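You operate a simulated robot arm through the tools that you are given. There is no shell and no other tool.

Carry out the task below with a simulated robot arm. There is one attempt and no reset: what you move stays moved.

## Task
Fill the flour jar to the FULL line from the flour bin.
Fine: yellow scoop, put back; nothing spilt; bin lid shut again.

The check looks at the end state, three seconds after you hand in, the way a careful person would. Anything else that was tipped, shoved, dropped, spilled or broken makes it a failure. A push-on lid holds only when it is set on centred and level and pressed home; a screw cap is set on level and turned clockwise until tight.

## Robot
A 6-joint arm with a two-finger parallel gripper, fixed in place. Base frame: the origin is at the foot of the arm, x ahead of it, y to its left, z up; the work surface is at about z = 0.9. Lengths are in m, angles in degrees, forces in N, time in s.
Its first joint turns from -166.0 to 166.0 degrees. Payload 3.91 kg.
Tool frame: the origin (TCP) lies between the finger pads and is the grasp point; the fingertips stand 0.03 m ahead of it; z points along the fingers, y is the line along which they close. The gripper opens to 0.11 m. The fingers are 0.02 m wide and 0.01 m thick; the gripper's body (0.048 by 0.112 m) begins 0.055 m behind the TCP.
Orientation is that of the tool frame in the base frame, as a unit quaternion [x, y, z, w]. With the fingers straight down and closing along the base's y, the tool's x points along the base's -x, its y along +y and its z along -z.

## Interface
- The arm moves only by the tool jog_arm. Its argument "rows" is a list that holds one entry, the list of rows, each a list of 7 numbers: the finger opening in cm, from 0 to 11, then the shift along the base's x, y, z in units of 30 mm (1.0 is 30 mm), then the turn, a rotation vector about the base's x, y, z in units of 8 degrees (1.0 is 8 degrees). In form: [[[claw, dx, dy, dz, rx, ry, rz], ...]]. A call has 1 to 20 rows; each row shifts and turns the commanded pose from where the row before left it. A call with a number of a shift or a turn outside -1 to 1 is refused whole. Each row takes 0.2 s and may step no farther than 0.05 m and 8.6 degrees from the row before; otherwise, or with a gripper value out of range, the whole call is refused. A pose out of reach is approached as far as the arm can. The call stops where the force on the tool passes 40 N (or 10 N more than at its start, if that is more) or the arm is blocked; 0.2 s more then pass. Each finger travels about 0.153 m/s and halts on what it meets, pressing with about 22 N; the grip force reading is that of the motor and also rises with nothing between the fingers. The clock runs only during rows and for 0.2 s after the last one: add rows that do not move to give the fingers time. It gives the time, the measured TCP pose, the force on the tool (base axes), the opening and the grip force at its end, in the units of the frame above (readings bear some noise), with the torque about the TCP (base axes, N m) and any sound that the robot's microphone picked up.
- Cameras (640 x 400 px; columns grow to the right, rows downward): "scene" is fixed at [0.2185, -0.4998, 1.6006]; the picture's right is [0.91, -0.41, 0.00], its down [-0.15, -0.33, -0.93] and it looks along [0.39, 0.85, -0.36] (base axes); focal length 326 px, centre (320, 200). "wrist" rides on the gripper at [0.073, 0.017, -0.103] in the tool frame; the picture's right is [-0.23, 0.97, 0.00], its down [-0.76, -0.18, -0.62] and it looks along [-0.61, -0.14, 0.78] (tool axes); focal length 222 px, centre (320, 200). There is no depth. A picture from a camera that has moved, and an enlarged one, comes with that camera's place and axes in the base frame and with its lens.
- snapshot(camera): a new picture of that camera. No time passes.
- close_up(camera, box): a new picture of the part [left, top, right, bottom] of that camera's present view, enlarged. No time passes.
- finish_job(): hands the job in; it is judged then, once.

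Nothing tells you positions but the pictures and the camera data. Unless the task says otherwise, let go and move clear before handing in.

The tools are called after ">>>" by a JSON object that holds its "op" and its "data". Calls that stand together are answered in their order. jog_arm: Moves the arm, as the interface text tells. Its arguments: {"type":"object","properties":{"rows":{"type":"array","items":{"type":"array","items":{"type":"array","items":{"type":"number"}}}}},"required":["rows"]} The other tools are called the same way: snapshot (camera) takes a picture; close_up (camera, box) takes an enlarged picture of a part of a camera's view; finish_job () hands the job in.

At the start:

```text
t: 0.0
tcp_pos: [0.5246, 0.1285, 1.4333]
tool_rot: [0.001, 1.0, -0.001, 0.001]
ft_force: [0.2, 0.6, 0.6]
ft_torque: [-0.02, -0.01, -0.01]
grip_width: 0.11
finger_force: 0.1
```

scene: 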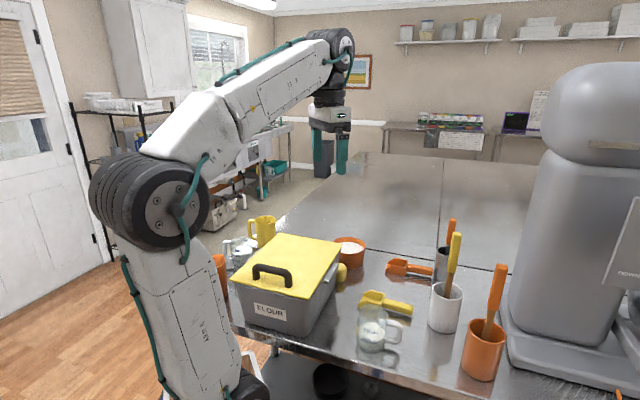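
wrist: 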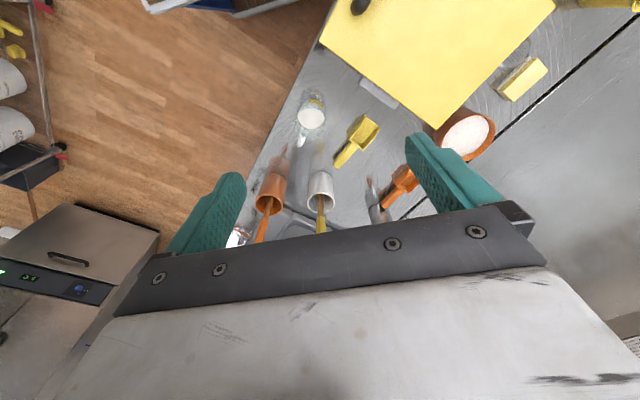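

I see a grey bin marked FLOUR with a yellow lid, a glass jar in front of it, a yellow scoop lying beside the jar and several other utensils. I'll take enlarged pictures to locate everything first.

>>> {"op": "close_up", "data": {"camera": "scene", "box": [200, 200, 360, 350]}}

>>> {"op": "close_up", "data": {"camera": "scene", "box": [330, 210, 530, 390]}}

>>> {"op": "close_up", "data": {"camera": "wrist", "box": [220, 0, 560, 240]}}

>>> {"op": "close_up", "data": {"camera": "scene", "box": [340, 280, 430, 370]}}

```text
2.67 times, centred on (280, 275) of scene
camera zoom: at [0.2185, -0.4998, 1.6006], right [0.91, -0.41, 0.0], down [-0.15, -0.33, -0.93], along [0.39, 0.85, -0.36], focal length 868 px, centre (427, 0)
```

zoom: 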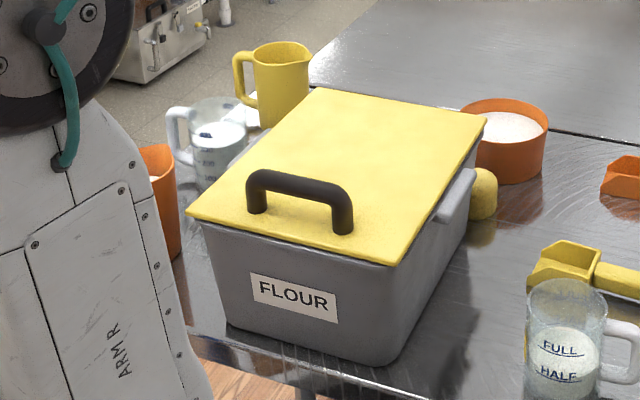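

```text
2.22 times, centred on (430, 300) of scene
camera zoom: at [0.2185, -0.4998, 1.6006], right [0.91, -0.41, 0.0], down [-0.15, -0.33, -0.93], along [0.39, 0.85, -0.36], focal length 724 px, centre (76, -22)
```

zoom: 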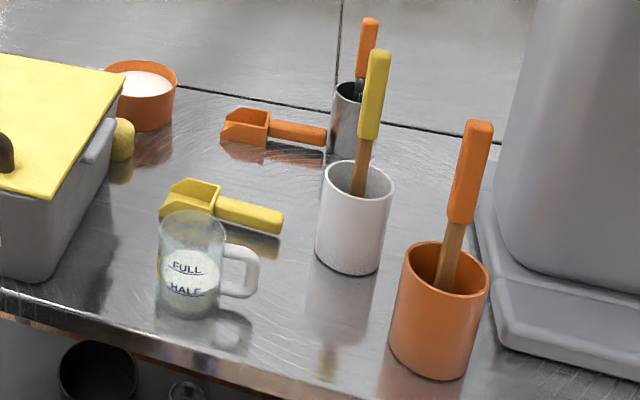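

```text
1.67 times, centred on (390, 120) of wrist
camera zoom: at [0.454, 0.1447, 1.5369], right [0.23, 0.97, 0.0], down [0.76, -0.18, 0.63], along [0.61, -0.14, -0.78], focal length 370 px, centre (203, 333)
```

zoom: 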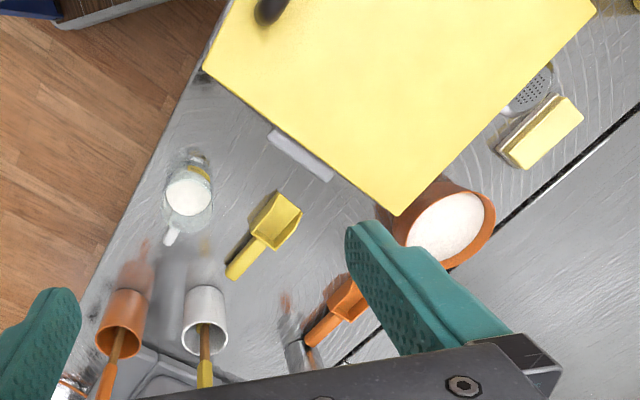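

```text
4.44 times, centred on (385, 325) of scene
camera zoom: at [0.2185, -0.4998, 1.6006], right [0.91, -0.41, 0.0], down [-0.15, -0.33, -0.93], along [0.39, 0.85, -0.36], focal length 1447 px, centre (31, -356)
```

zoom: 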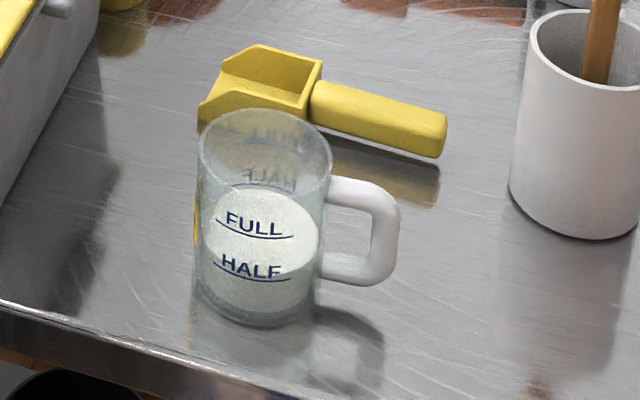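

The glass jar stands near (0.63, 0.06), filled to about HALF. The bin is turned about 45° with its lid's handle near (0.41, 0.25). I'll look closer at the lid, the hinge area, the scoop and the other jug before moving.

>>> {"op": "close_up", "data": {"camera": "scene", "box": [300, 225, 380, 275]}}

>>> {"op": "close_up", "data": {"camera": "scene", "box": [205, 205, 285, 275]}}

>>> {"op": "close_up", "data": {"camera": "scene", "box": [350, 285, 420, 355]}}

>>> {"op": "close_up", "data": {"camera": "scene", "box": [230, 255, 340, 335]}}

>>> {"op": "close_up", "data": {"camera": "wrist", "box": [290, 80, 400, 190]}}

```text
8.00 times, centred on (340, 250) of scene
camera zoom: at [0.2185, -0.4998, 1.6006], right [0.91, -0.41, 0.0], down [-0.15, -0.33, -0.93], along [0.39, 0.85, -0.36], focal length 2605 px, centre (160, -200)
```

zoom: 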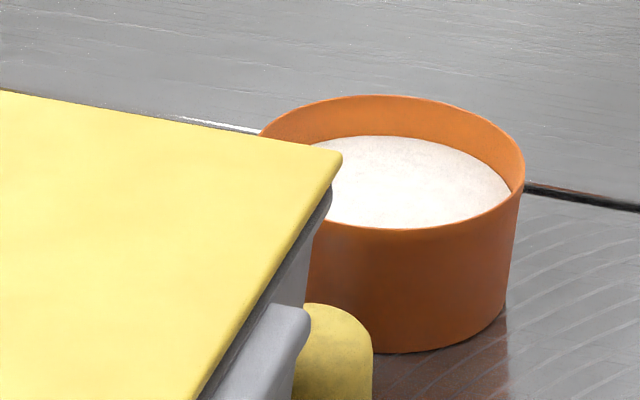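

```text
5.71 times, centred on (245, 240) of scene
camera zoom: at [0.2185, -0.4998, 1.6006], right [0.91, -0.41, 0.0], down [-0.15, -0.33, -0.93], along [0.39, 0.85, -0.36], focal length 1860 px, centre (749, -29)
```

zoom: 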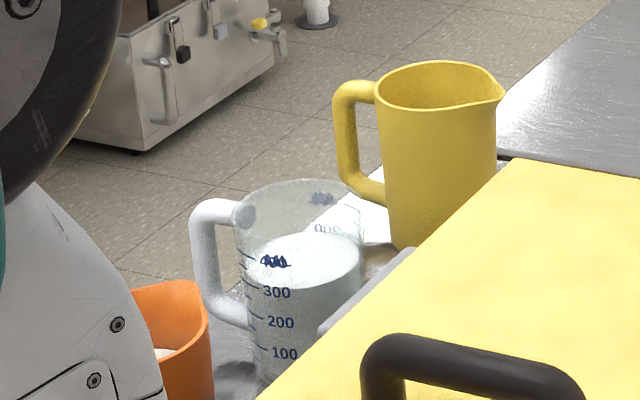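

```text
5.71 times, centred on (385, 320) of scene
camera zoom: at [0.2185, -0.4998, 1.6006], right [0.91, -0.41, 0.0], down [-0.15, -0.33, -0.93], along [0.39, 0.85, -0.36], focal length 1860 px, centre (-51, -486)
```

zoom: 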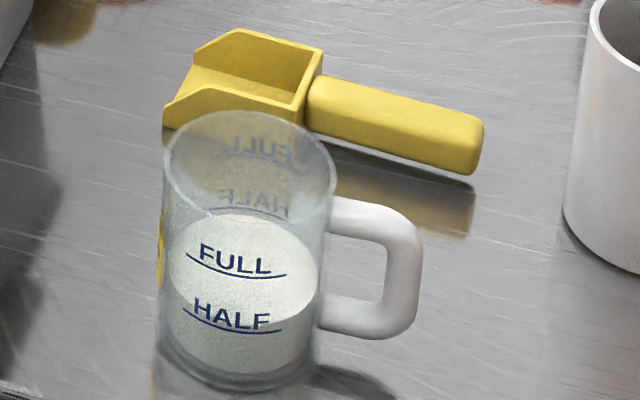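

```text
5.00 times, centred on (285, 295) of scene
camera zoom: at [0.2185, -0.4998, 1.6006], right [0.91, -0.41, 0.0], down [-0.15, -0.33, -0.93], along [0.39, 0.85, -0.36], focal length 1628 px, centre (495, -275)
```

zoom: 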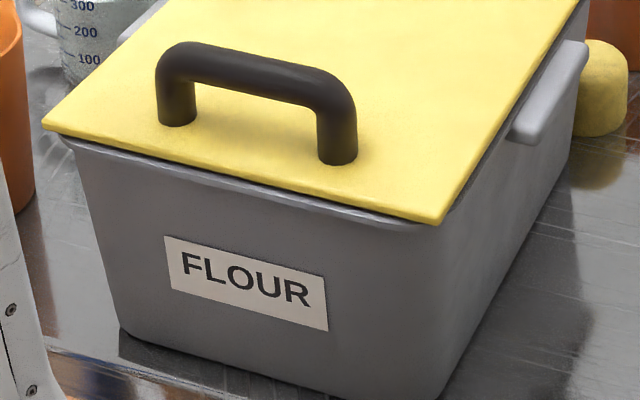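

```text
3.64 times, centred on (345, 135) of wrist
camera zoom: at [0.454, 0.1447, 1.5369], right [0.23, 0.97, 0.0], down [0.76, -0.18, 0.63], along [0.61, -0.14, -0.78], focal length 808 px, centre (229, 436)
```

zoom: 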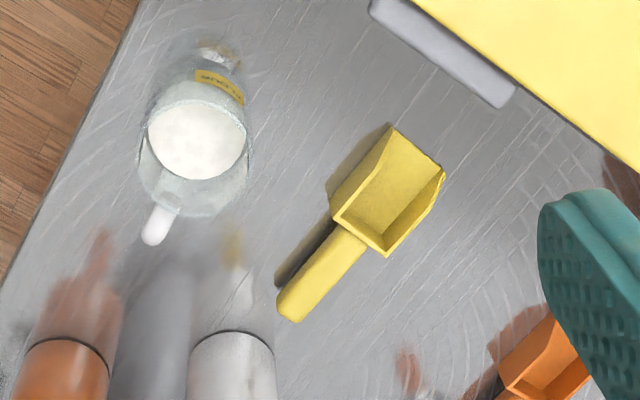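

The jar has a FLOUR label and blue HALF/FULL lines. The bin lid looks hinged, since its handle is near the front edge only. I'll turn the wrist camera toward the bin from a safe height to check the lid's far edge.

>>> {"op": "jog_arm", "data": {"rows": [[[11, 0, -0.3, 0, 0, 0, 1], [11, 0, -0.3, 0, 0, 0, 1], [11, 0, -0.3, 0, 0, 0, 1], [11, 0, -0.3, 0, 0, 0, 1], [11, 0, -0.3, 0, 0, 0, 1], [11, 0, -0.3, 0, 0, 0, 1], [11, 0, -0.3, 0, 0, 0, 1], [11, 0, -0.3, 0, 0, 0, 1]]]}}

>>> {"op": "snapshot", "data": {"camera": "wrist"}}

>>> {"op": "snapshot", "data": {"camera": "scene"}}

```text
t: 1.8
tcp_pos: [0.5261, 0.0558, 1.4321]
tool_rot: [-0.53, 0.848, 0.0, 0.001]
ft_force: [-0.1, 1.1, -0.2]
ft_torque: [0.01, 0.03, -0.02]
grip_width: 0.1099
finger_force: 0.0
```

```text
taken
camera wrist: at [0.4791, -0.0026, 1.5353], right [-0.78, 0.63, 0.0], down [0.49, 0.61, 0.63], along [0.39, 0.49, -0.78], focal length 222 px, centre (320, 200)
```

wrist: 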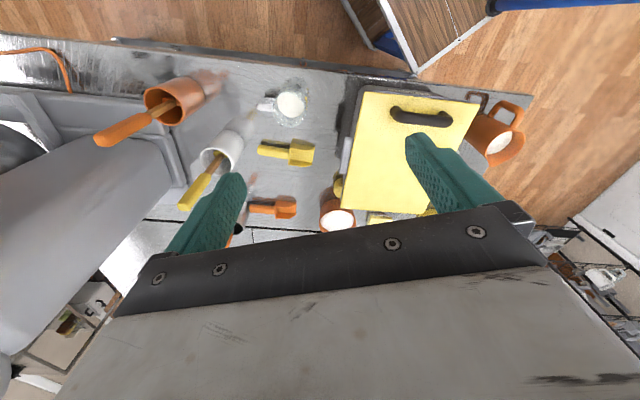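

```text
taken
```

scene: 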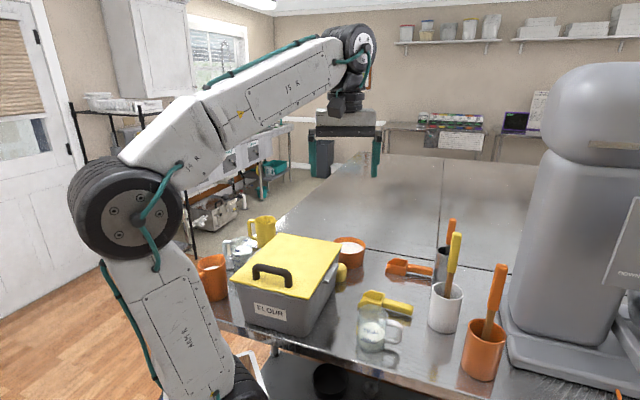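

The wrist camera now sees the bin from the side. I'll enlarge the lid and its far edge, the scoop and the jar.

>>> {"op": "close_up", "data": {"camera": "wrist", "box": [320, 70, 540, 240]}}

>>> {"op": "close_up", "data": {"camera": "wrist", "box": [220, 60, 360, 240]}}

>>> {"op": "close_up", "data": {"camera": "scene", "box": [270, 220, 360, 280]}}

```text
2.35 times, centred on (430, 155) of wrist
camera zoom: at [0.4791, -0.0026, 1.5353], right [-0.78, 0.63, 0.0], down [0.49, 0.61, 0.63], along [0.39, 0.49, -0.78], focal length 523 px, centre (61, 306)
```

zoom: 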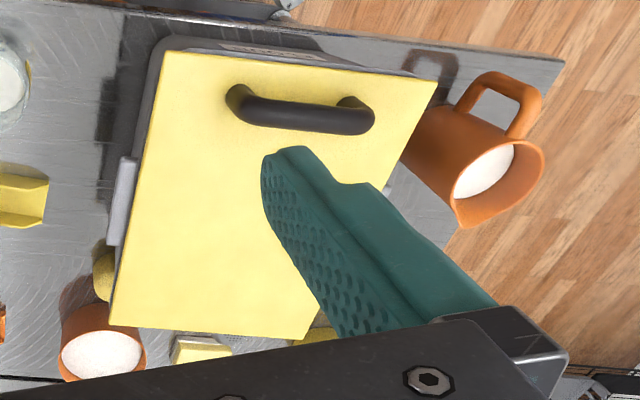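

```text
2.22 times, centred on (290, 150) of wrist
camera zoom: at [0.4791, -0.0026, 1.5353], right [-0.78, 0.63, 0.0], down [0.49, 0.61, 0.63], along [0.39, 0.49, -0.78], focal length 494 px, centre (387, 311)
```

zoom: 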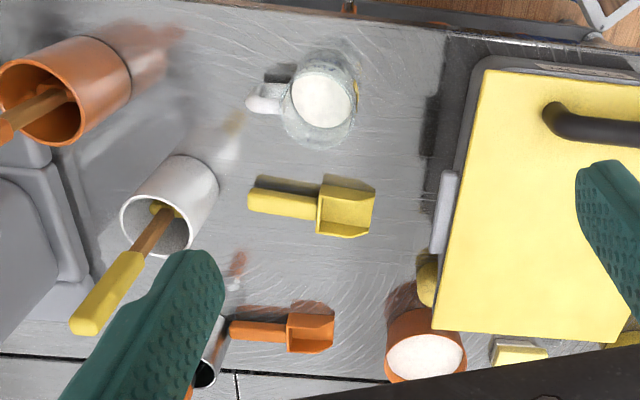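

```text
6.67 times, centred on (315, 250) of scene
camera zoom: at [0.2185, -0.4998, 1.6006], right [0.91, -0.41, 0.0], down [-0.15, -0.33, -0.93], along [0.39, 0.85, -0.36], focal length 2170 px, centre (353, -133)
```

zoom: 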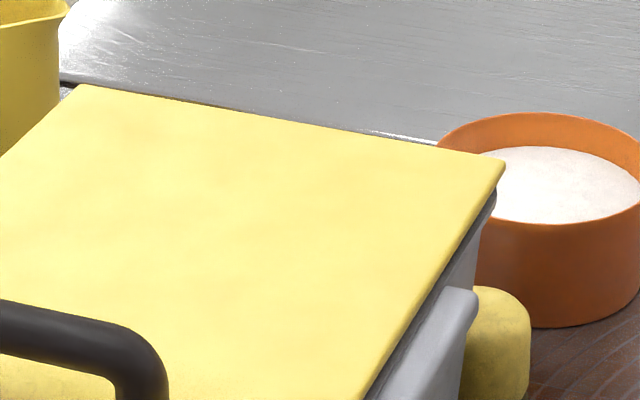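

The handle bar runs between about (0.37, 0.285) and (0.447, 0.213), at about z = 1.093. I'll yaw further to about 135°, which suits both the handle and the scoop, while moving above the bin to test the arm's reach there.

>>> {"op": "jog_arm", "data": {"rows": [[[11, 0, 0.6, 0, 0, 0, 0.986], [11, 0, 0.6, 0, 0, 0, 0.986], [11, 0, 0.6, 0, 0, 0, 0.986], [11, 0, 0.6, 0, 0, 0, 0.986], [11, 0, 0.6, 0, 0, 0, 0.986], [11, 0, 0.6, 0, 0, 0, 0.986], [11, 0, 0.6, 0, 0, 0, 0.986], [11, 0, 0.6, 0, 0, 0, 0.986], [11, 0, 0.6, 0, 0, 0, 0.986]]]}}

>>> {"op": "snapshot", "data": {"camera": "wrist"}}

>>> {"op": "snapshot", "data": {"camera": "scene"}}

```text
t: 3.8
tcp_pos: [0.5261, 0.2162, 1.4329]
tool_rot: [0.924, -0.382, 0.0, -0.001]
ft_force: [-0.3, -0.1, 0.4]
ft_torque: [0.05, 0.0, -0.01]
grip_width: 0.1098
finger_force: 0.1
```

```text
taken
camera wrist: at [0.5665, 0.1519, 1.5358], right [-0.85, -0.53, 0.0], down [-0.41, 0.66, 0.63], along [-0.33, 0.53, -0.78], focal length 222 px, centre (320, 200)
```

wrist: 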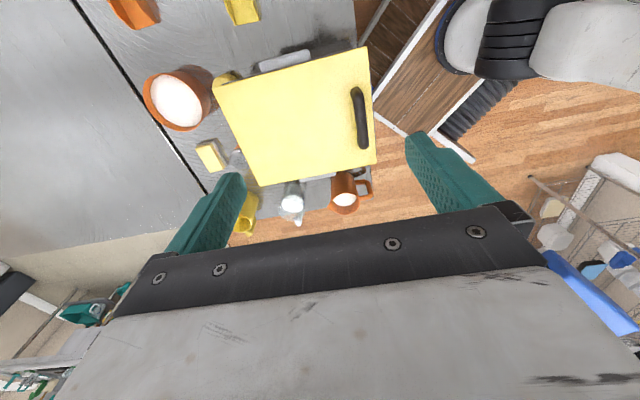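

```text
taken
```

scene: 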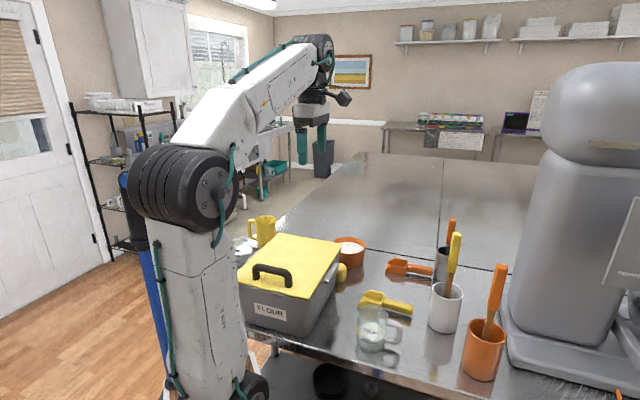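

Reaching and yawing work. I'll enlarge the lid from this new angle to check the handle and look for a hinge.

>>> {"op": "close_up", "data": {"camera": "wrist", "box": [180, 30, 400, 220]}}

>>> {"op": "close_up", "data": {"camera": "wrist", "box": [195, 130, 295, 220]}}

```text
2.11 times, centred on (290, 125) of wrist
camera zoom: at [0.5665, 0.1519, 1.5358], right [-0.85, -0.53, 0.0], down [-0.41, 0.66, 0.63], along [-0.33, 0.53, -0.78], focal length 468 px, centre (383, 358)
```

zoom: 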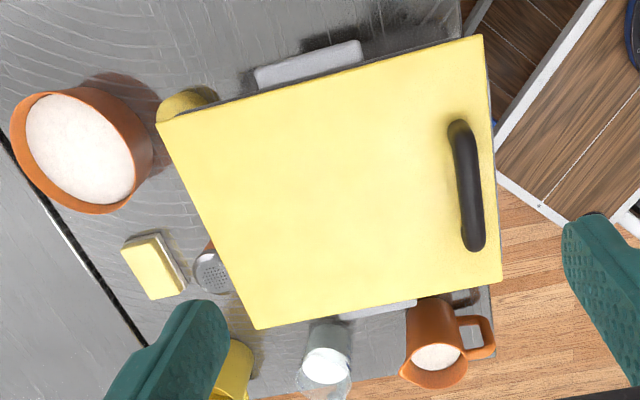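

```text
4.44 times, centred on (245, 175) of wrist
camera zoom: at [0.5665, 0.1519, 1.5358], right [-0.85, -0.53, 0.0], down [-0.41, 0.66, 0.63], along [-0.33, 0.53, -0.78], focal length 987 px, centre (653, 311)
```

zoom: 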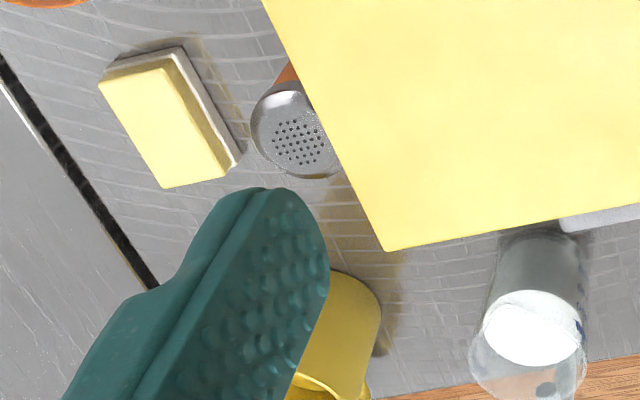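

The lid centre is near (0.499, 0.331) and the handle bar's midpoint near (0.414, 0.243). I'll descend above the handle with the fingers straight down and see whether the arm reaches in this close.

>>> {"op": "jog_arm", "data": {"rows": [[[8, -0.533, 0.129, -0.871, 0, 0, 0], [8, -0.533, 0.129, -0.871, 0, 0, 0], [8, -0.533, 0.129, -0.871, 0, 0, 0], [8, -0.533, 0.129, -0.871, 0, 0, 0], [8, -0.533, 0.129, -0.871, 0, 0, 0], [8, -0.533, 0.129, -0.871, 0, 0, 0], [8, -0.533, 0.129, -0.871, 0, 0, 0]]]}}

>>> {"op": "snapshot", "data": {"camera": "wrist"}}

>>> {"op": "snapshot", "data": {"camera": "scene"}}

```text
t: 5.4
tcp_pos: [0.4152, 0.2438, 1.2522]
tool_rot: [0.923, -0.384, -0.001, 0.0]
ft_force: [-0.2, -0.2, 0.4]
ft_torque: [0.0, 0.01, 0.0]
grip_width: 0.0798
finger_force: 0.1
```

```text
taken
camera wrist: at [0.4541, 0.1797, 1.3554], right [-0.85, -0.53, 0.0], down [-0.41, 0.66, 0.63], along [-0.33, 0.53, -0.78], focal length 222 px, centre (320, 200)
```

wrist: 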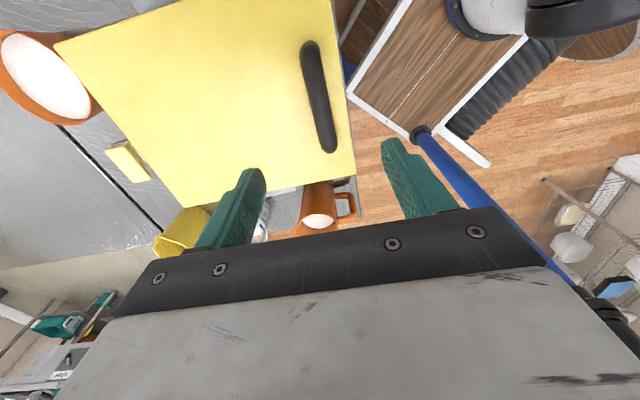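

```text
taken
```

scene: 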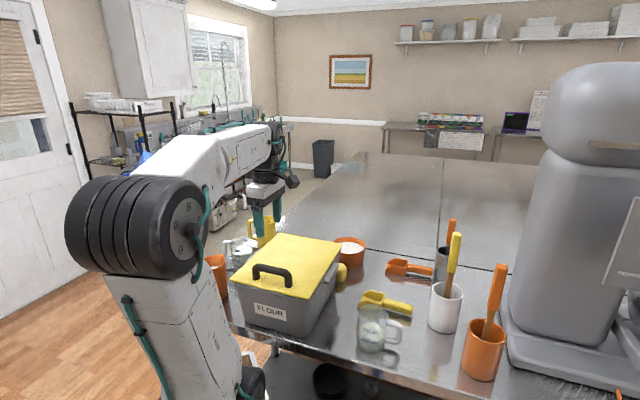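

The bar lies between the open fingers, and its midpoint is about 1 cm from under the TCP. I'll shift slightly and descend so the fingers straddle it.

>>> {"op": "jog_arm", "data": {"rows": [[[7, 0.04, -0.04, -0.84, 0, 0, 0], [7, 0.04, -0.04, -0.84, 0, 0, 0], [7, 0.04, -0.04, -0.84, 0, 0, 0], [7, 0.04, -0.04, -0.84, 0, 0, 0], [7, 0.04, -0.04, -0.84, 0, 0, 0], [7, 0.03, -0.04, -0.8, 0, 0, 0], [7, 0, 0, 0, 0, 0, 0]]]}}

>>> {"op": "snapshot", "data": {"camera": "wrist"}}

>>> {"op": "close_up", "data": {"camera": "scene", "box": [200, 200, 360, 350]}}

```text
t: 7.0
tcp_pos: [0.4226, 0.2379, 1.1026]
tool_rot: [0.924, -0.383, -0.001, 0.0]
ft_force: [-0.2, 0.0, 0.8]
ft_torque: [0.03, 0.02, -0.01]
grip_width: 0.0701
finger_force: 0.0
```

```text
taken
camera wrist: at [0.4622, 0.1743, 1.2055], right [-0.85, -0.53, 0.0], down [-0.41, 0.66, 0.63], along [-0.33, 0.53, -0.78], focal length 222 px, centre (320, 200)
```

wrist: 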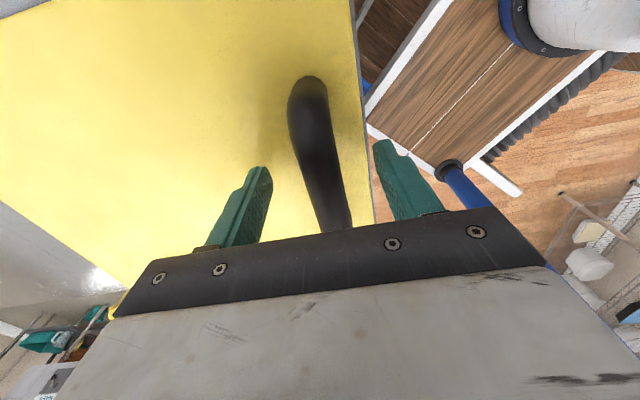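

```text
2.67 times, centred on (280, 275) of scene
camera zoom: at [0.2185, -0.4998, 1.6006], right [0.91, -0.41, 0.0], down [-0.15, -0.33, -0.93], along [0.39, 0.85, -0.36], focal length 868 px, centre (427, 0)
```

zoom: 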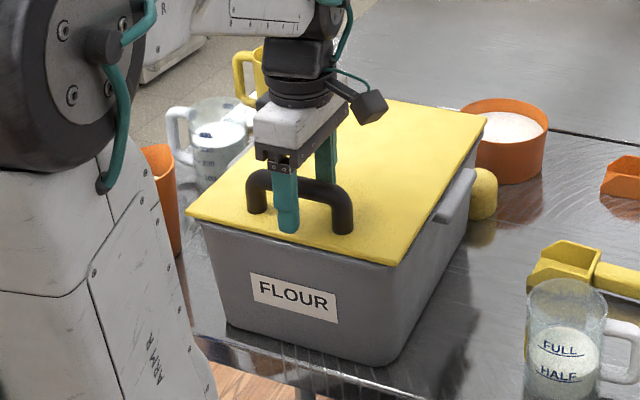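

The fingers straddle the bar nicely. I'll nudge a few millimetres to centre and close on it.

>>> {"op": "jog_arm", "data": {"rows": [[[7, -0.1, -0.1, -0.1, 0, 0, 0], [0, 0, 0, 0, 0, 0, 0], [0, 0, 0, 0, 0, 0, 0], [0, 0, 0, 0, 0, 0, 0]]]}}

>>> {"op": "snapshot", "data": {"camera": "wrist"}}

```text
t: 8.0
tcp_pos: [0.4187, 0.2355, 1.0998]
tool_rot: [0.924, -0.383, -0.001, -0.001]
ft_force: [3.9, 3.3, 1.2]
ft_torque: [0.06, -0.04, 0.04]
grip_width: 0.0215
finger_force: 22.3
```

```text
taken
camera wrist: at [0.4588, 0.1716, 1.2034], right [-0.85, -0.53, 0.0], down [-0.41, 0.66, 0.63], along [-0.33, 0.53, -0.78], focal length 222 px, centre (320, 200)
```

wrist: 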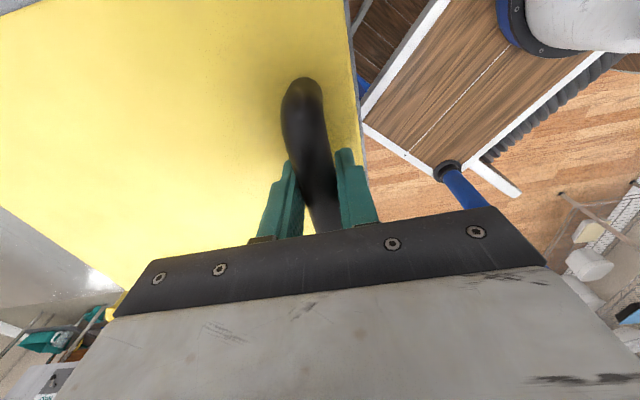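

The bar is firmly held (21.5 mm). Now I'll lift gently along the arc of a hinged lid by about 2 cm, watching the force and the picture.

>>> {"op": "jog_arm", "data": {"rows": [[[0, 0.08, 0.08, 0.25, 0, 0, 0], [0, 0.04, 0.04, 0.25, 0, 0, 0], [0, 0.04, 0.04, 0.25, 0, 0, 0], [0, 0, 0, 0, 0, 0, 0]]]}}

>>> {"op": "close_up", "data": {"camera": "scene", "box": [200, 200, 360, 350]}}

>>> {"op": "snapshot", "data": {"camera": "wrist"}}

```text
t: 9.0
tcp_pos: [0.424, 0.2389, 1.1207]
tool_rot: [0.924, -0.383, -0.001, -0.001]
ft_force: [-6.1, -4.6, 1.6]
ft_torque: [-0.11, -0.03, 0.06]
grip_width: 0.0212
finger_force: 22.1
```

```text
2.67 times, centred on (280, 275) of scene
camera zoom: at [0.2185, -0.4998, 1.6006], right [0.91, -0.41, 0.0], down [-0.15, -0.33, -0.93], along [0.39, 0.85, -0.36], focal length 868 px, centre (427, 0)
```

zoom: 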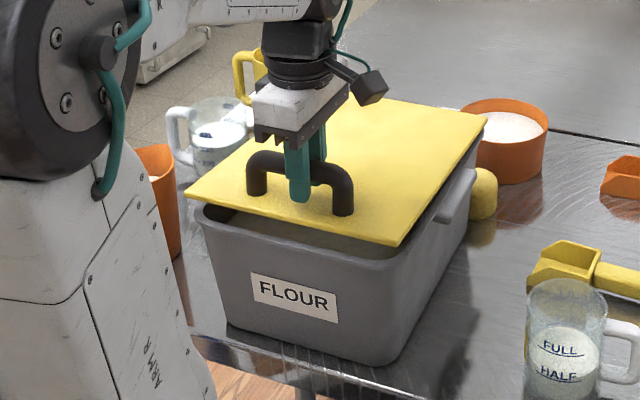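

```text
taken
camera wrist: at [0.4631, 0.1754, 1.2245], right [-0.85, -0.53, 0.0], down [-0.41, 0.66, 0.63], along [-0.33, 0.53, -0.78], focal length 222 px, centre (320, 200)
```

wrist: 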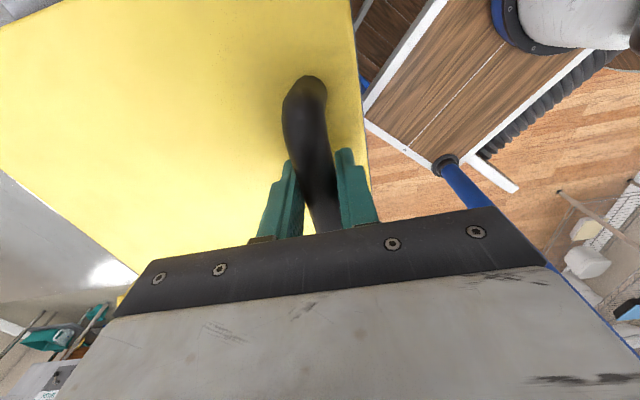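

The lid is hinged along its far edge, and flour is visible inside. I'll keep swinging it up along the arc in stages, correcting for the side force.

>>> {"op": "jog_arm", "data": {"rows": [[[0, 0.085, 0.085, 0.88, 0, 0, 0], [0, 0.203, 0.203, 0.76, 0, 0, 0], [0, 0.25, 0.25, 0.733, 0, 0, 0], [0, 0, 0, 0, 0, 0, 0]]]}}

>>> {"op": "snapshot", "data": {"camera": "wrist"}}

>>> {"op": "close_up", "data": {"camera": "scene", "box": [200, 180, 360, 350]}}

```text
t: 10.0
tcp_pos: [0.4386, 0.256, 1.1919]
tool_rot: [0.924, -0.383, -0.001, -0.001]
ft_force: [4.5, 0.4, -0.5]
ft_torque: [-0.28, -0.18, -0.12]
grip_width: 0.0214
finger_force: 22.0
```

```text
taken
camera wrist: at [0.4791, 0.1919, 1.2955], right [-0.85, -0.53, 0.0], down [-0.41, 0.66, 0.62], along [-0.33, 0.53, -0.78], focal length 222 px, centre (320, 200)
```

wrist: 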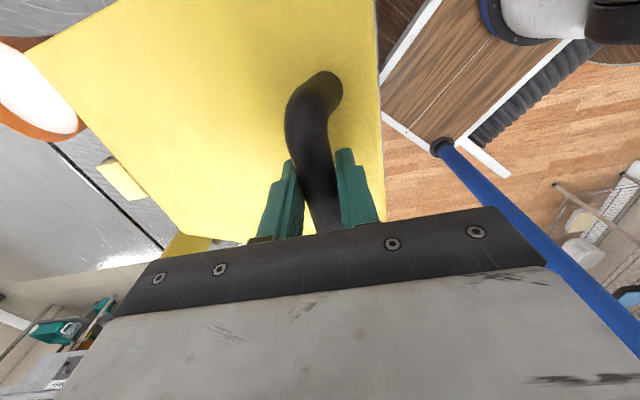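

```text
2.35 times, centred on (280, 265) of scene
camera zoom: at [0.2185, -0.4998, 1.6006], right [0.91, -0.41, 0.0], down [-0.15, -0.33, -0.93], along [0.39, 0.85, -0.36], focal length 766 px, centre (414, 47)
```

zoom: 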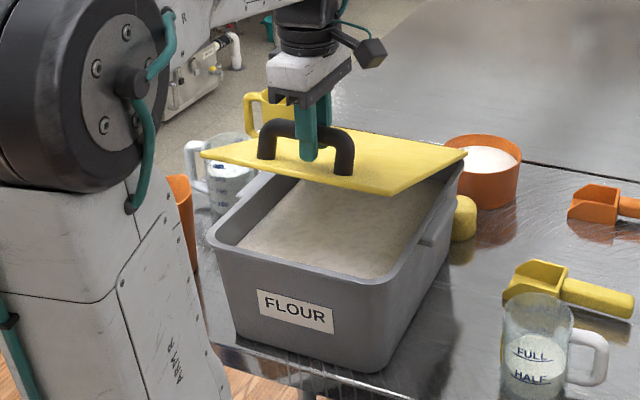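

The arc fits well with low forces. I'll continue swinging the lid to about 50°.

>>> {"op": "jog_arm", "data": {"rows": [[[0, 0.295, 0.295, 0.7, 0, 0, 0], [0, 0.335, 0.335, 0.66, 0, 0, 0], [0, 0.375, 0.375, 0.62, 0, 0, 0], [0, 0.412, 0.412, 0.567, 0, 0, 0], [0, 0.445, 0.445, 0.517, 0, 0, 0], [0, 0.474, 0.474, 0.457, 0, 0, 0], [0, 0, 0, 0, 0, 0, 0]]]}}

>>> {"op": "close_up", "data": {"camera": "scene", "box": [200, 130, 400, 330]}}

>>> {"op": "snapshot", "data": {"camera": "wrist"}}

```text
t: 11.6
tcp_pos: [0.5073, 0.3255, 1.2971]
tool_rot: [0.923, -0.384, -0.001, -0.001]
ft_force: [2.3, 1.7, 1.3]
ft_torque: [-0.06, -0.05, -0.05]
grip_width: 0.0217
finger_force: 22.0
```

```text
2.00 times, centred on (300, 230) of scene
camera zoom: at [0.2185, -0.4998, 1.6006], right [0.91, -0.41, 0.0], down [-0.15, -0.33, -0.93], along [0.39, 0.85, -0.36], focal length 651 px, centre (360, 140)
```

zoom: 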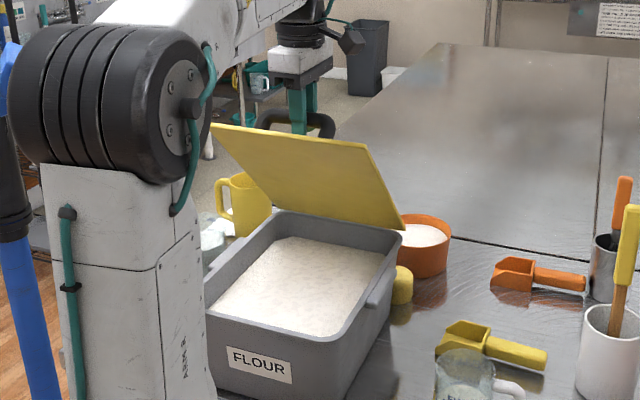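

```text
taken
camera wrist: at [0.5482, 0.2612, 1.4006], right [-0.85, -0.53, 0.0], down [-0.41, 0.66, 0.63], along [-0.33, 0.53, -0.78], focal length 222 px, centre (320, 200)
```

wrist: 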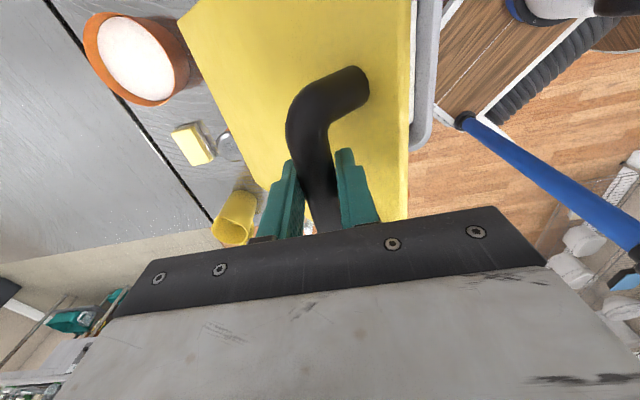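

The lid is at about 50° and moving freely. I'll continue to about 80°.

>>> {"op": "jog_arm", "data": {"rows": [[[0, 0.504, 0.504, 0.397, 0, 0, 0], [0, 0.523, 0.523, 0.337, 0, 0, 0], [0, 0.544, 0.544, 0.267, 0, 0, 0], [0, 0.558, 0.558, 0.203, 0, 0, 0], [0, 0.566, 0.566, 0.133, 0, 0, 0], [0, 0.575, 0.575, 0.057, 0, 0, 0], [0, 0, 0, 0, 0, 0, 0]]]}}

>>> {"op": "close_up", "data": {"camera": "scene", "box": [200, 100, 400, 300]}}

>>> {"op": "snapshot", "data": {"camera": "wrist"}}

```text
t: 13.2
tcp_pos: [0.6095, 0.424, 1.3385]
tool_rot: [0.924, -0.383, -0.001, -0.001]
ft_force: [-0.3, 2.2, -0.8]
ft_torque: [0.02, -0.13, -0.28]
grip_width: 0.0217
finger_force: 21.6
```

```text
2.00 times, centred on (300, 200) of scene
camera zoom: at [0.2185, -0.4998, 1.6006], right [0.91, -0.41, 0.0], down [-0.15, -0.33, -0.93], along [0.39, 0.85, -0.36], focal length 651 px, centre (360, 200)
```

zoom: 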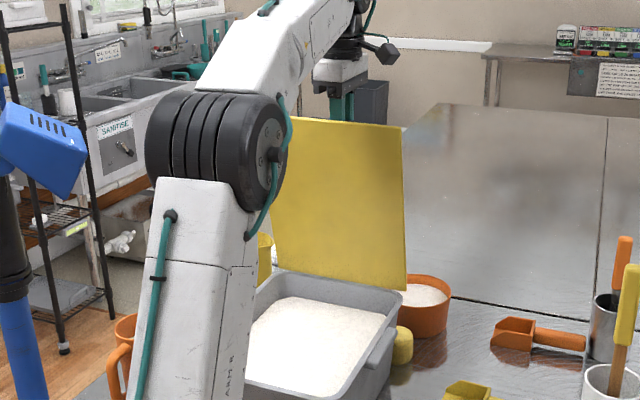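

```text
taken
camera wrist: at [0.6494, 0.3603, 1.4417], right [-0.85, -0.53, 0.0], down [-0.41, 0.66, 0.62], along [-0.33, 0.53, -0.78], focal length 222 px, centre (320, 200)
```

wrist: 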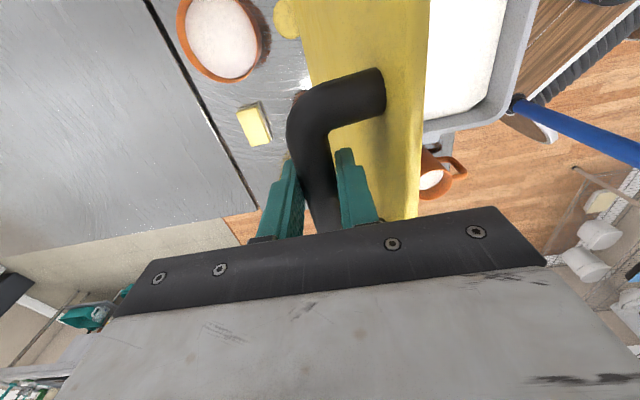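

The lid is at about 80°. I'll go past vertical in small steps, watching for the hinge stop.

>>> {"op": "jog_arm", "data": {"rows": [[[0, 0.573, 0.573, -0.01, 0, 0, 0], [0, 0.575, 0.575, -0.08, 0, 0, 0], [0, 0.283, 0.283, -0.07, 0, 0, 0], [0, 0, 0, 0, 0, 0, 0]]]}}

>>> {"op": "close_up", "data": {"camera": "scene", "box": [200, 100, 400, 300]}}

```text
t: 14.2
tcp_pos: [0.6511, 0.4643, 1.3337]
tool_rot: [0.923, -0.384, 0.0, -0.001]
ft_force: [5.0, -2.1, 3.7]
ft_torque: [-0.03, -0.09, -0.15]
grip_width: 0.0217
finger_force: 22.2
```

```text
2.00 times, centred on (300, 200) of scene
camera zoom: at [0.2185, -0.4998, 1.6006], right [0.91, -0.41, 0.0], down [-0.15, -0.33, -0.93], along [0.39, 0.85, -0.36], focal length 651 px, centre (360, 200)
```

zoom: 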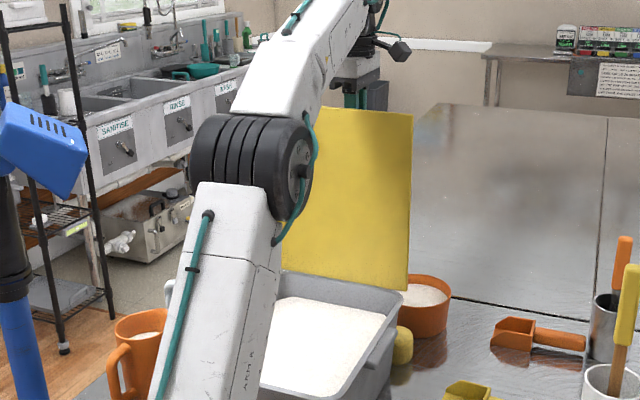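

Just past vertical and still free. I'll continue a bit further in small steps.

>>> {"op": "jog_arm", "data": {"rows": [[[0, 0.28, 0.28, -0.05, 0, 0, 0], [0, 0.28, 0.28, -0.07, 0, 0, 0], [0, 0.28, 0.28, -0.09, 0, 0, 0], [0, 0, 0, 0, 0, 0, 0]]]}}

>>> {"op": "close_up", "data": {"camera": "scene", "box": [200, 100, 400, 300]}}

>>> {"op": "snapshot", "data": {"camera": "wrist"}}

```text
t: 15.2
tcp_pos: [0.6754, 0.4923, 1.3266]
tool_rot: [0.924, -0.383, 0.0, 0.0]
ft_force: [-0.5, 0.2, -0.9]
ft_torque: [0.15, 0.08, 0.0]
grip_width: 0.0216
finger_force: 21.6
```

```text
2.00 times, centred on (300, 200) of scene
camera zoom: at [0.2185, -0.4998, 1.6006], right [0.91, -0.41, 0.0], down [-0.15, -0.33, -0.93], along [0.39, 0.85, -0.36], focal length 651 px, centre (360, 200)
```

zoom: 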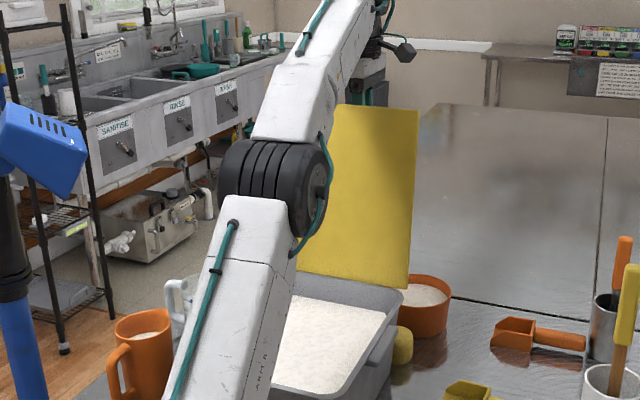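

```text
taken
camera wrist: at [0.7151, 0.428, 1.4301], right [-0.85, -0.53, 0.0], down [-0.41, 0.66, 0.63], along [-0.33, 0.53, -0.78], focal length 222 px, centre (320, 200)
```

wrist: 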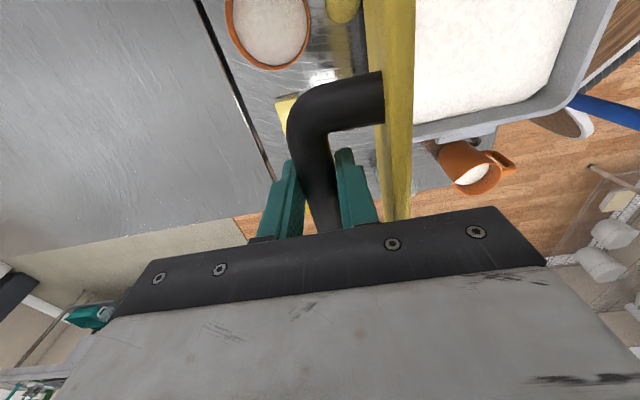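

About 99° and still free. A couple more small steps, looking for the hinge stop.

>>> {"op": "jog_arm", "data": {"rows": [[[0, 0.27, 0.27, -0.13, 0, 0, 0], [0, 0.27, 0.27, -0.14, 0, 0, 0], [0, 0.0, 0.0, 0, 0, 0, 0]]]}}

>>> {"op": "snapshot", "data": {"camera": "wrist"}}

```text
t: 16.0
tcp_pos: [0.6882, 0.5045, 1.3168]
tool_rot: [0.924, -0.383, 0.0, -0.004]
ft_force: [0.8, 1.5, 19.8]
ft_torque: [0.0, 0.02, 0.02]
grip_width: 0.0217
finger_force: 22.2
out of reach, approached as far as the arm can: row 2
```

```text
taken
camera wrist: at [0.7282, 0.4404, 1.42], right [-0.85, -0.53, -0.01], down [-0.41, 0.66, 0.63], along [-0.33, 0.53, -0.78], focal length 222 px, centre (320, 200)
```

wrist: 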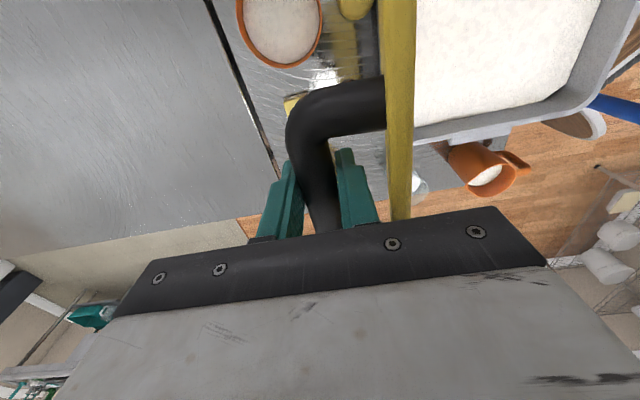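

The lid is at about 103° and the arm is near its reach limit. I'll loosen the fingers only a little, still straddling the bar, to see whether the lid rests by itself.

>>> {"op": "jog_arm", "data": {"rows": [[[3.2, 0, 0, 0.1, 0, 0, 0], [3.2, 0, 0, 0, 0, 0, 0], [3.2, 0, 0, 0, 0, 0, 0]]]}}

>>> {"op": "snapshot", "data": {"camera": "wrist"}}

>>> {"op": "close_up", "data": {"camera": "wrist", "box": [240, 60, 440, 240]}}

```text
t: 16.8
tcp_pos: [0.6877, 0.5041, 1.317]
tool_rot: [0.923, -0.384, -0.001, -0.001]
ft_force: [0.8, 0.1, 0.7]
ft_torque: [0.0, -0.01, 0.03]
grip_width: 0.032
finger_force: 0.1
```

```text
taken
camera wrist: at [0.7281, 0.4395, 1.4204], right [-0.85, -0.53, 0.0], down [-0.41, 0.66, 0.63], along [-0.33, 0.53, -0.78], focal length 222 px, centre (320, 200)
```

wrist: 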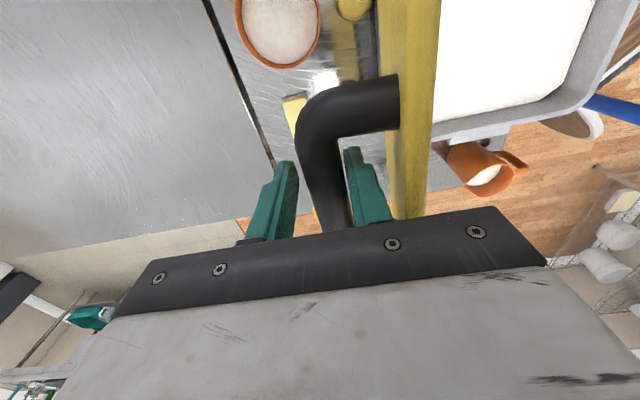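

```text
2.22 times, centred on (340, 150) of wrist
camera zoom: at [0.7281, 0.4395, 1.4204], right [-0.85, -0.53, 0.0], down [-0.41, 0.66, 0.63], along [-0.33, 0.53, -0.78], focal length 494 px, centre (276, 311)
```

zoom: 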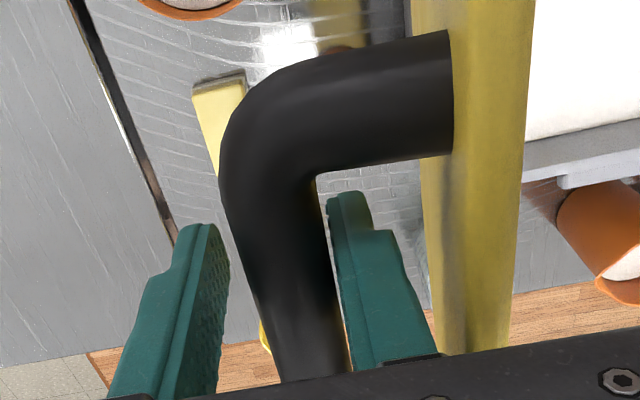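

After loosening, the bar shifted slightly towards the bin side, with no force now. I'll open a bit more and check whether the lid settles on its stop or tends to fall.

>>> {"op": "jog_arm", "data": {"rows": [[[4.2, 0, 0, 0, 0, 0, 0], [4.2, 0, 0, 0, 0, 0, 0]]]}}

>>> {"op": "close_up", "data": {"camera": "wrist", "box": [240, 60, 440, 240]}}

>>> {"op": "close_up", "data": {"camera": "scene", "box": [200, 100, 400, 300]}}

```text
t: 17.4
tcp_pos: [0.688, 0.5034, 1.3168]
tool_rot: [0.923, -0.384, 0.0, -0.002]
ft_force: [0.2, -0.4, 0.1]
ft_torque: [-0.02, 0.01, 0.01]
grip_width: 0.0419
finger_force: 0.1
```

```text
2.22 times, centred on (340, 150) of wrist
camera zoom: at [0.728, 0.4395, 1.4206], right [-0.85, -0.53, 0.0], down [-0.41, 0.66, 0.63], along [-0.33, 0.53, -0.78], focal length 494 px, centre (276, 311)
```

zoom: 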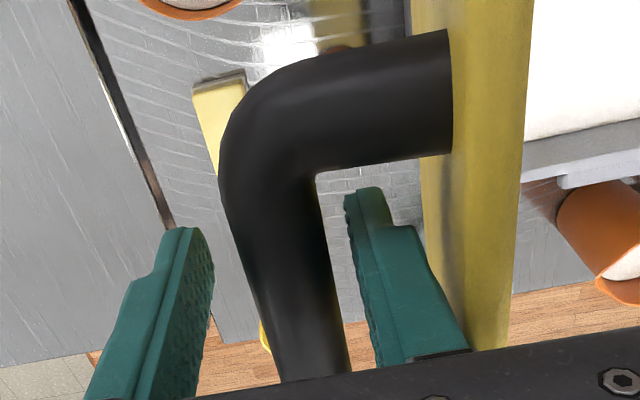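

```text
2.00 times, centred on (300, 200) of scene
camera zoom: at [0.2185, -0.4998, 1.6006], right [0.91, -0.41, 0.0], down [-0.15, -0.33, -0.93], along [0.39, 0.85, -0.36], focal length 651 px, centre (360, 200)
```

zoom: 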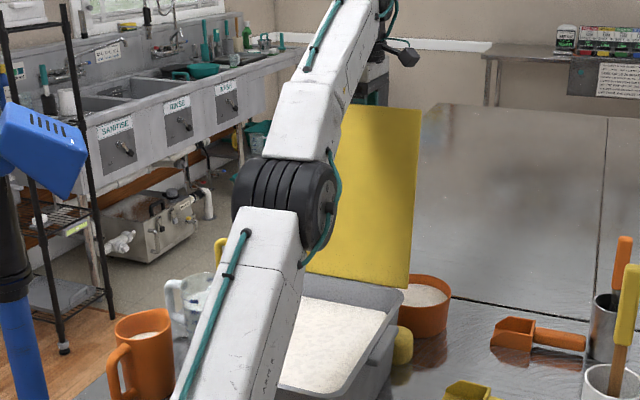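

The lid rests by itself at its stop, with the bar free between the fingers. I'll withdraw upwards while tilting the tool slightly so the arm stays within reach.

>>> {"op": "jog_arm", "data": {"rows": [[[4.2, 0, 0, 0.333, 0.177, -0.177, 0], [4.2, 0, 0, 0.333, 0.177, -0.177, 0], [4.2, 0, 0, 0.333, 0.177, -0.177, 0]]]}}

>>> {"op": "snapshot", "data": {"camera": "wrist"}}

```text
t: 18.2
tcp_pos: [0.6896, 0.5024, 1.3488]
tool_rot: [0.922, -0.383, 0.019, -0.05]
ft_force: [0.1, -0.5, -0.7]
ft_torque: [-0.01, 0.01, 0.02]
grip_width: 0.042
finger_force: 0.1
```

```text
taken
camera wrist: at [0.7219, 0.4317, 1.4502], right [-0.85, -0.52, -0.1], down [-0.46, 0.62, 0.64], along [-0.27, 0.59, -0.76], focal length 222 px, centre (320, 200)
```

wrist: 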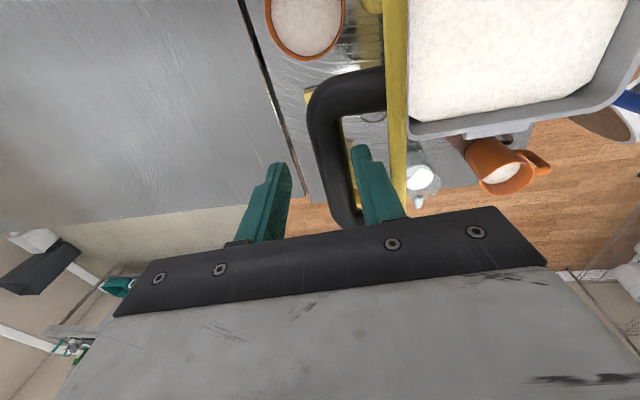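

Clear so far. I continue upward until the tips are above the bar and the lid's edge.

>>> {"op": "jog_arm", "data": {"rows": [[[4.2, -0.02, -0.02, 0.333, 0.1, -0.1, 0], [4.2, -0.02, -0.02, 0.333, 0.1, -0.1, 0], [4.2, 0, 0, 0.4, 0.177, -0.177, 0], [4.2, 0, 0, 0.4, 0.177, -0.177, 0], [4.2, 0, 0, 0.4, 0.177, -0.177, 0], [4.2, 0, 0, 0.4, 0.177, -0.177, 0]]]}}

>>> {"op": "snapshot", "data": {"camera": "wrist"}}

>>> {"op": "snapshot", "data": {"camera": "scene"}}

```text
t: 19.6
tcp_pos: [0.6797, 0.4963, 1.4097]
tool_rot: [0.914, -0.378, 0.055, -0.133]
ft_force: [0.9, 1.3, -0.9]
ft_torque: [0.02, 0.02, -0.02]
grip_width: 0.0419
finger_force: 0.0
out of reach, approached as far as the arm can: row 2, 5, 6
```

```text
taken
camera wrist: at [0.7002, 0.4129, 1.5047], right [-0.82, -0.5, -0.27], down [-0.54, 0.53, 0.65], along [-0.18, 0.68, -0.71], focal length 222 px, centre (320, 200)
```

wrist: 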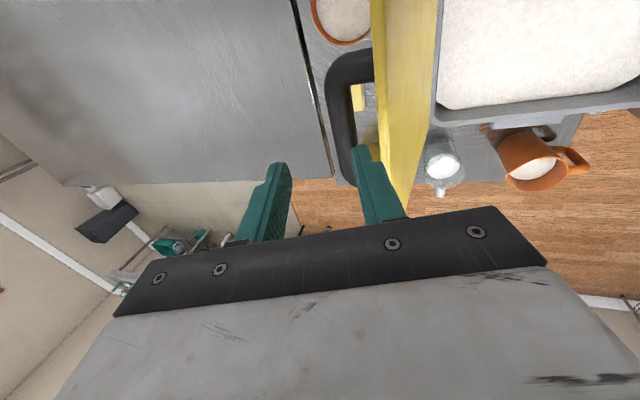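

```text
taken
```

scene: 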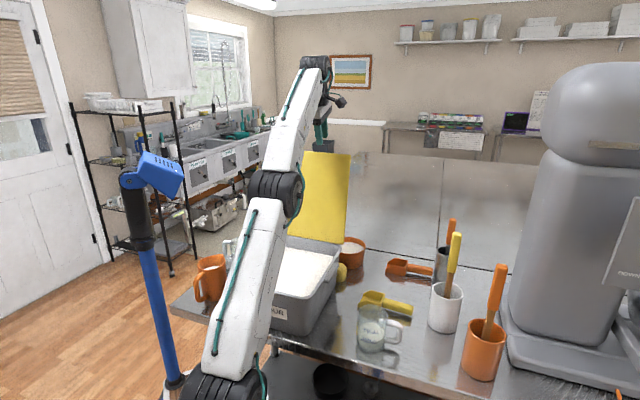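

The lid stays open on its stop and the gripper is clear above it. I'll move back over and towards the scoop, restoring the tool to vertical.

>>> {"op": "jog_arm", "data": {"rows": [[[5, 0, -0.9, 0.3, 0, 0, 0], [5, 0, -0.9, 0.3, 0, 0, 0], [5, 0, -0.9, 0.2, 0, 0, 0], [5, 0, -0.9, 0, -0.36, 0.36, 0], [5, 0, -0.9, 0, -0.36, 0.36, 0], [5, 0, -0.9, 0, -0.36, 0.36, 0], [5, 0.2, -0.9, 0, -0.36, 0.36, 0], [5, 0.4, -0.9, -0.3, 0, 0, 0], [5, 0.4, -0.9, -0.6, 0, 0, 0], [5, 0.4, -0.9, -0.9, 0, 0, 0], [5, 0.4, -0.5, -0.9, 0, 0, 0], [5, 0.4, -0.5, -0.9, 0, 0, 0]]]}}

>>> {"op": "snapshot", "data": {"camera": "wrist"}}

>>> {"op": "snapshot", "data": {"camera": "scene"}}

```text
t: 22.2
tcp_pos: [0.7431, 0.1956, 1.318]
tool_rot: [0.923, -0.384, 0.0, 0.0]
ft_force: [-0.1, -1.1, -0.2]
ft_torque: [0.0, -0.02, -0.01]
grip_width: 0.0499
finger_force: 0.1
out of reach, approached as far as the arm can: row 7
```

```text
taken
camera wrist: at [0.7836, 0.1329, 1.4212], right [-0.85, -0.53, 0.0], down [-0.41, 0.66, 0.63], along [-0.33, 0.53, -0.78], focal length 222 px, centre (320, 200)
```

wrist: 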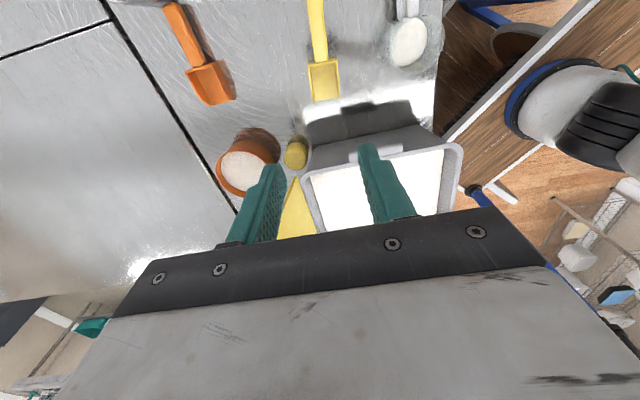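

```text
taken
```

scene: 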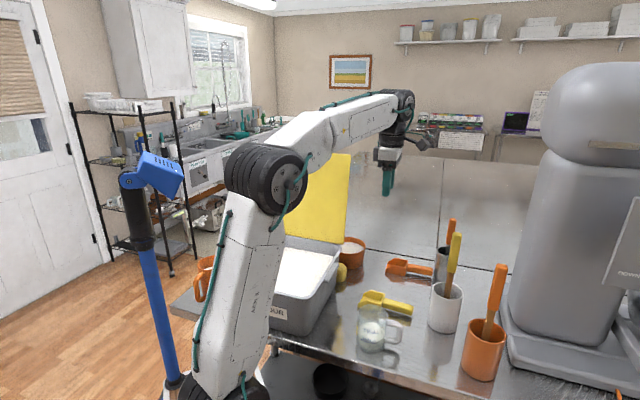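

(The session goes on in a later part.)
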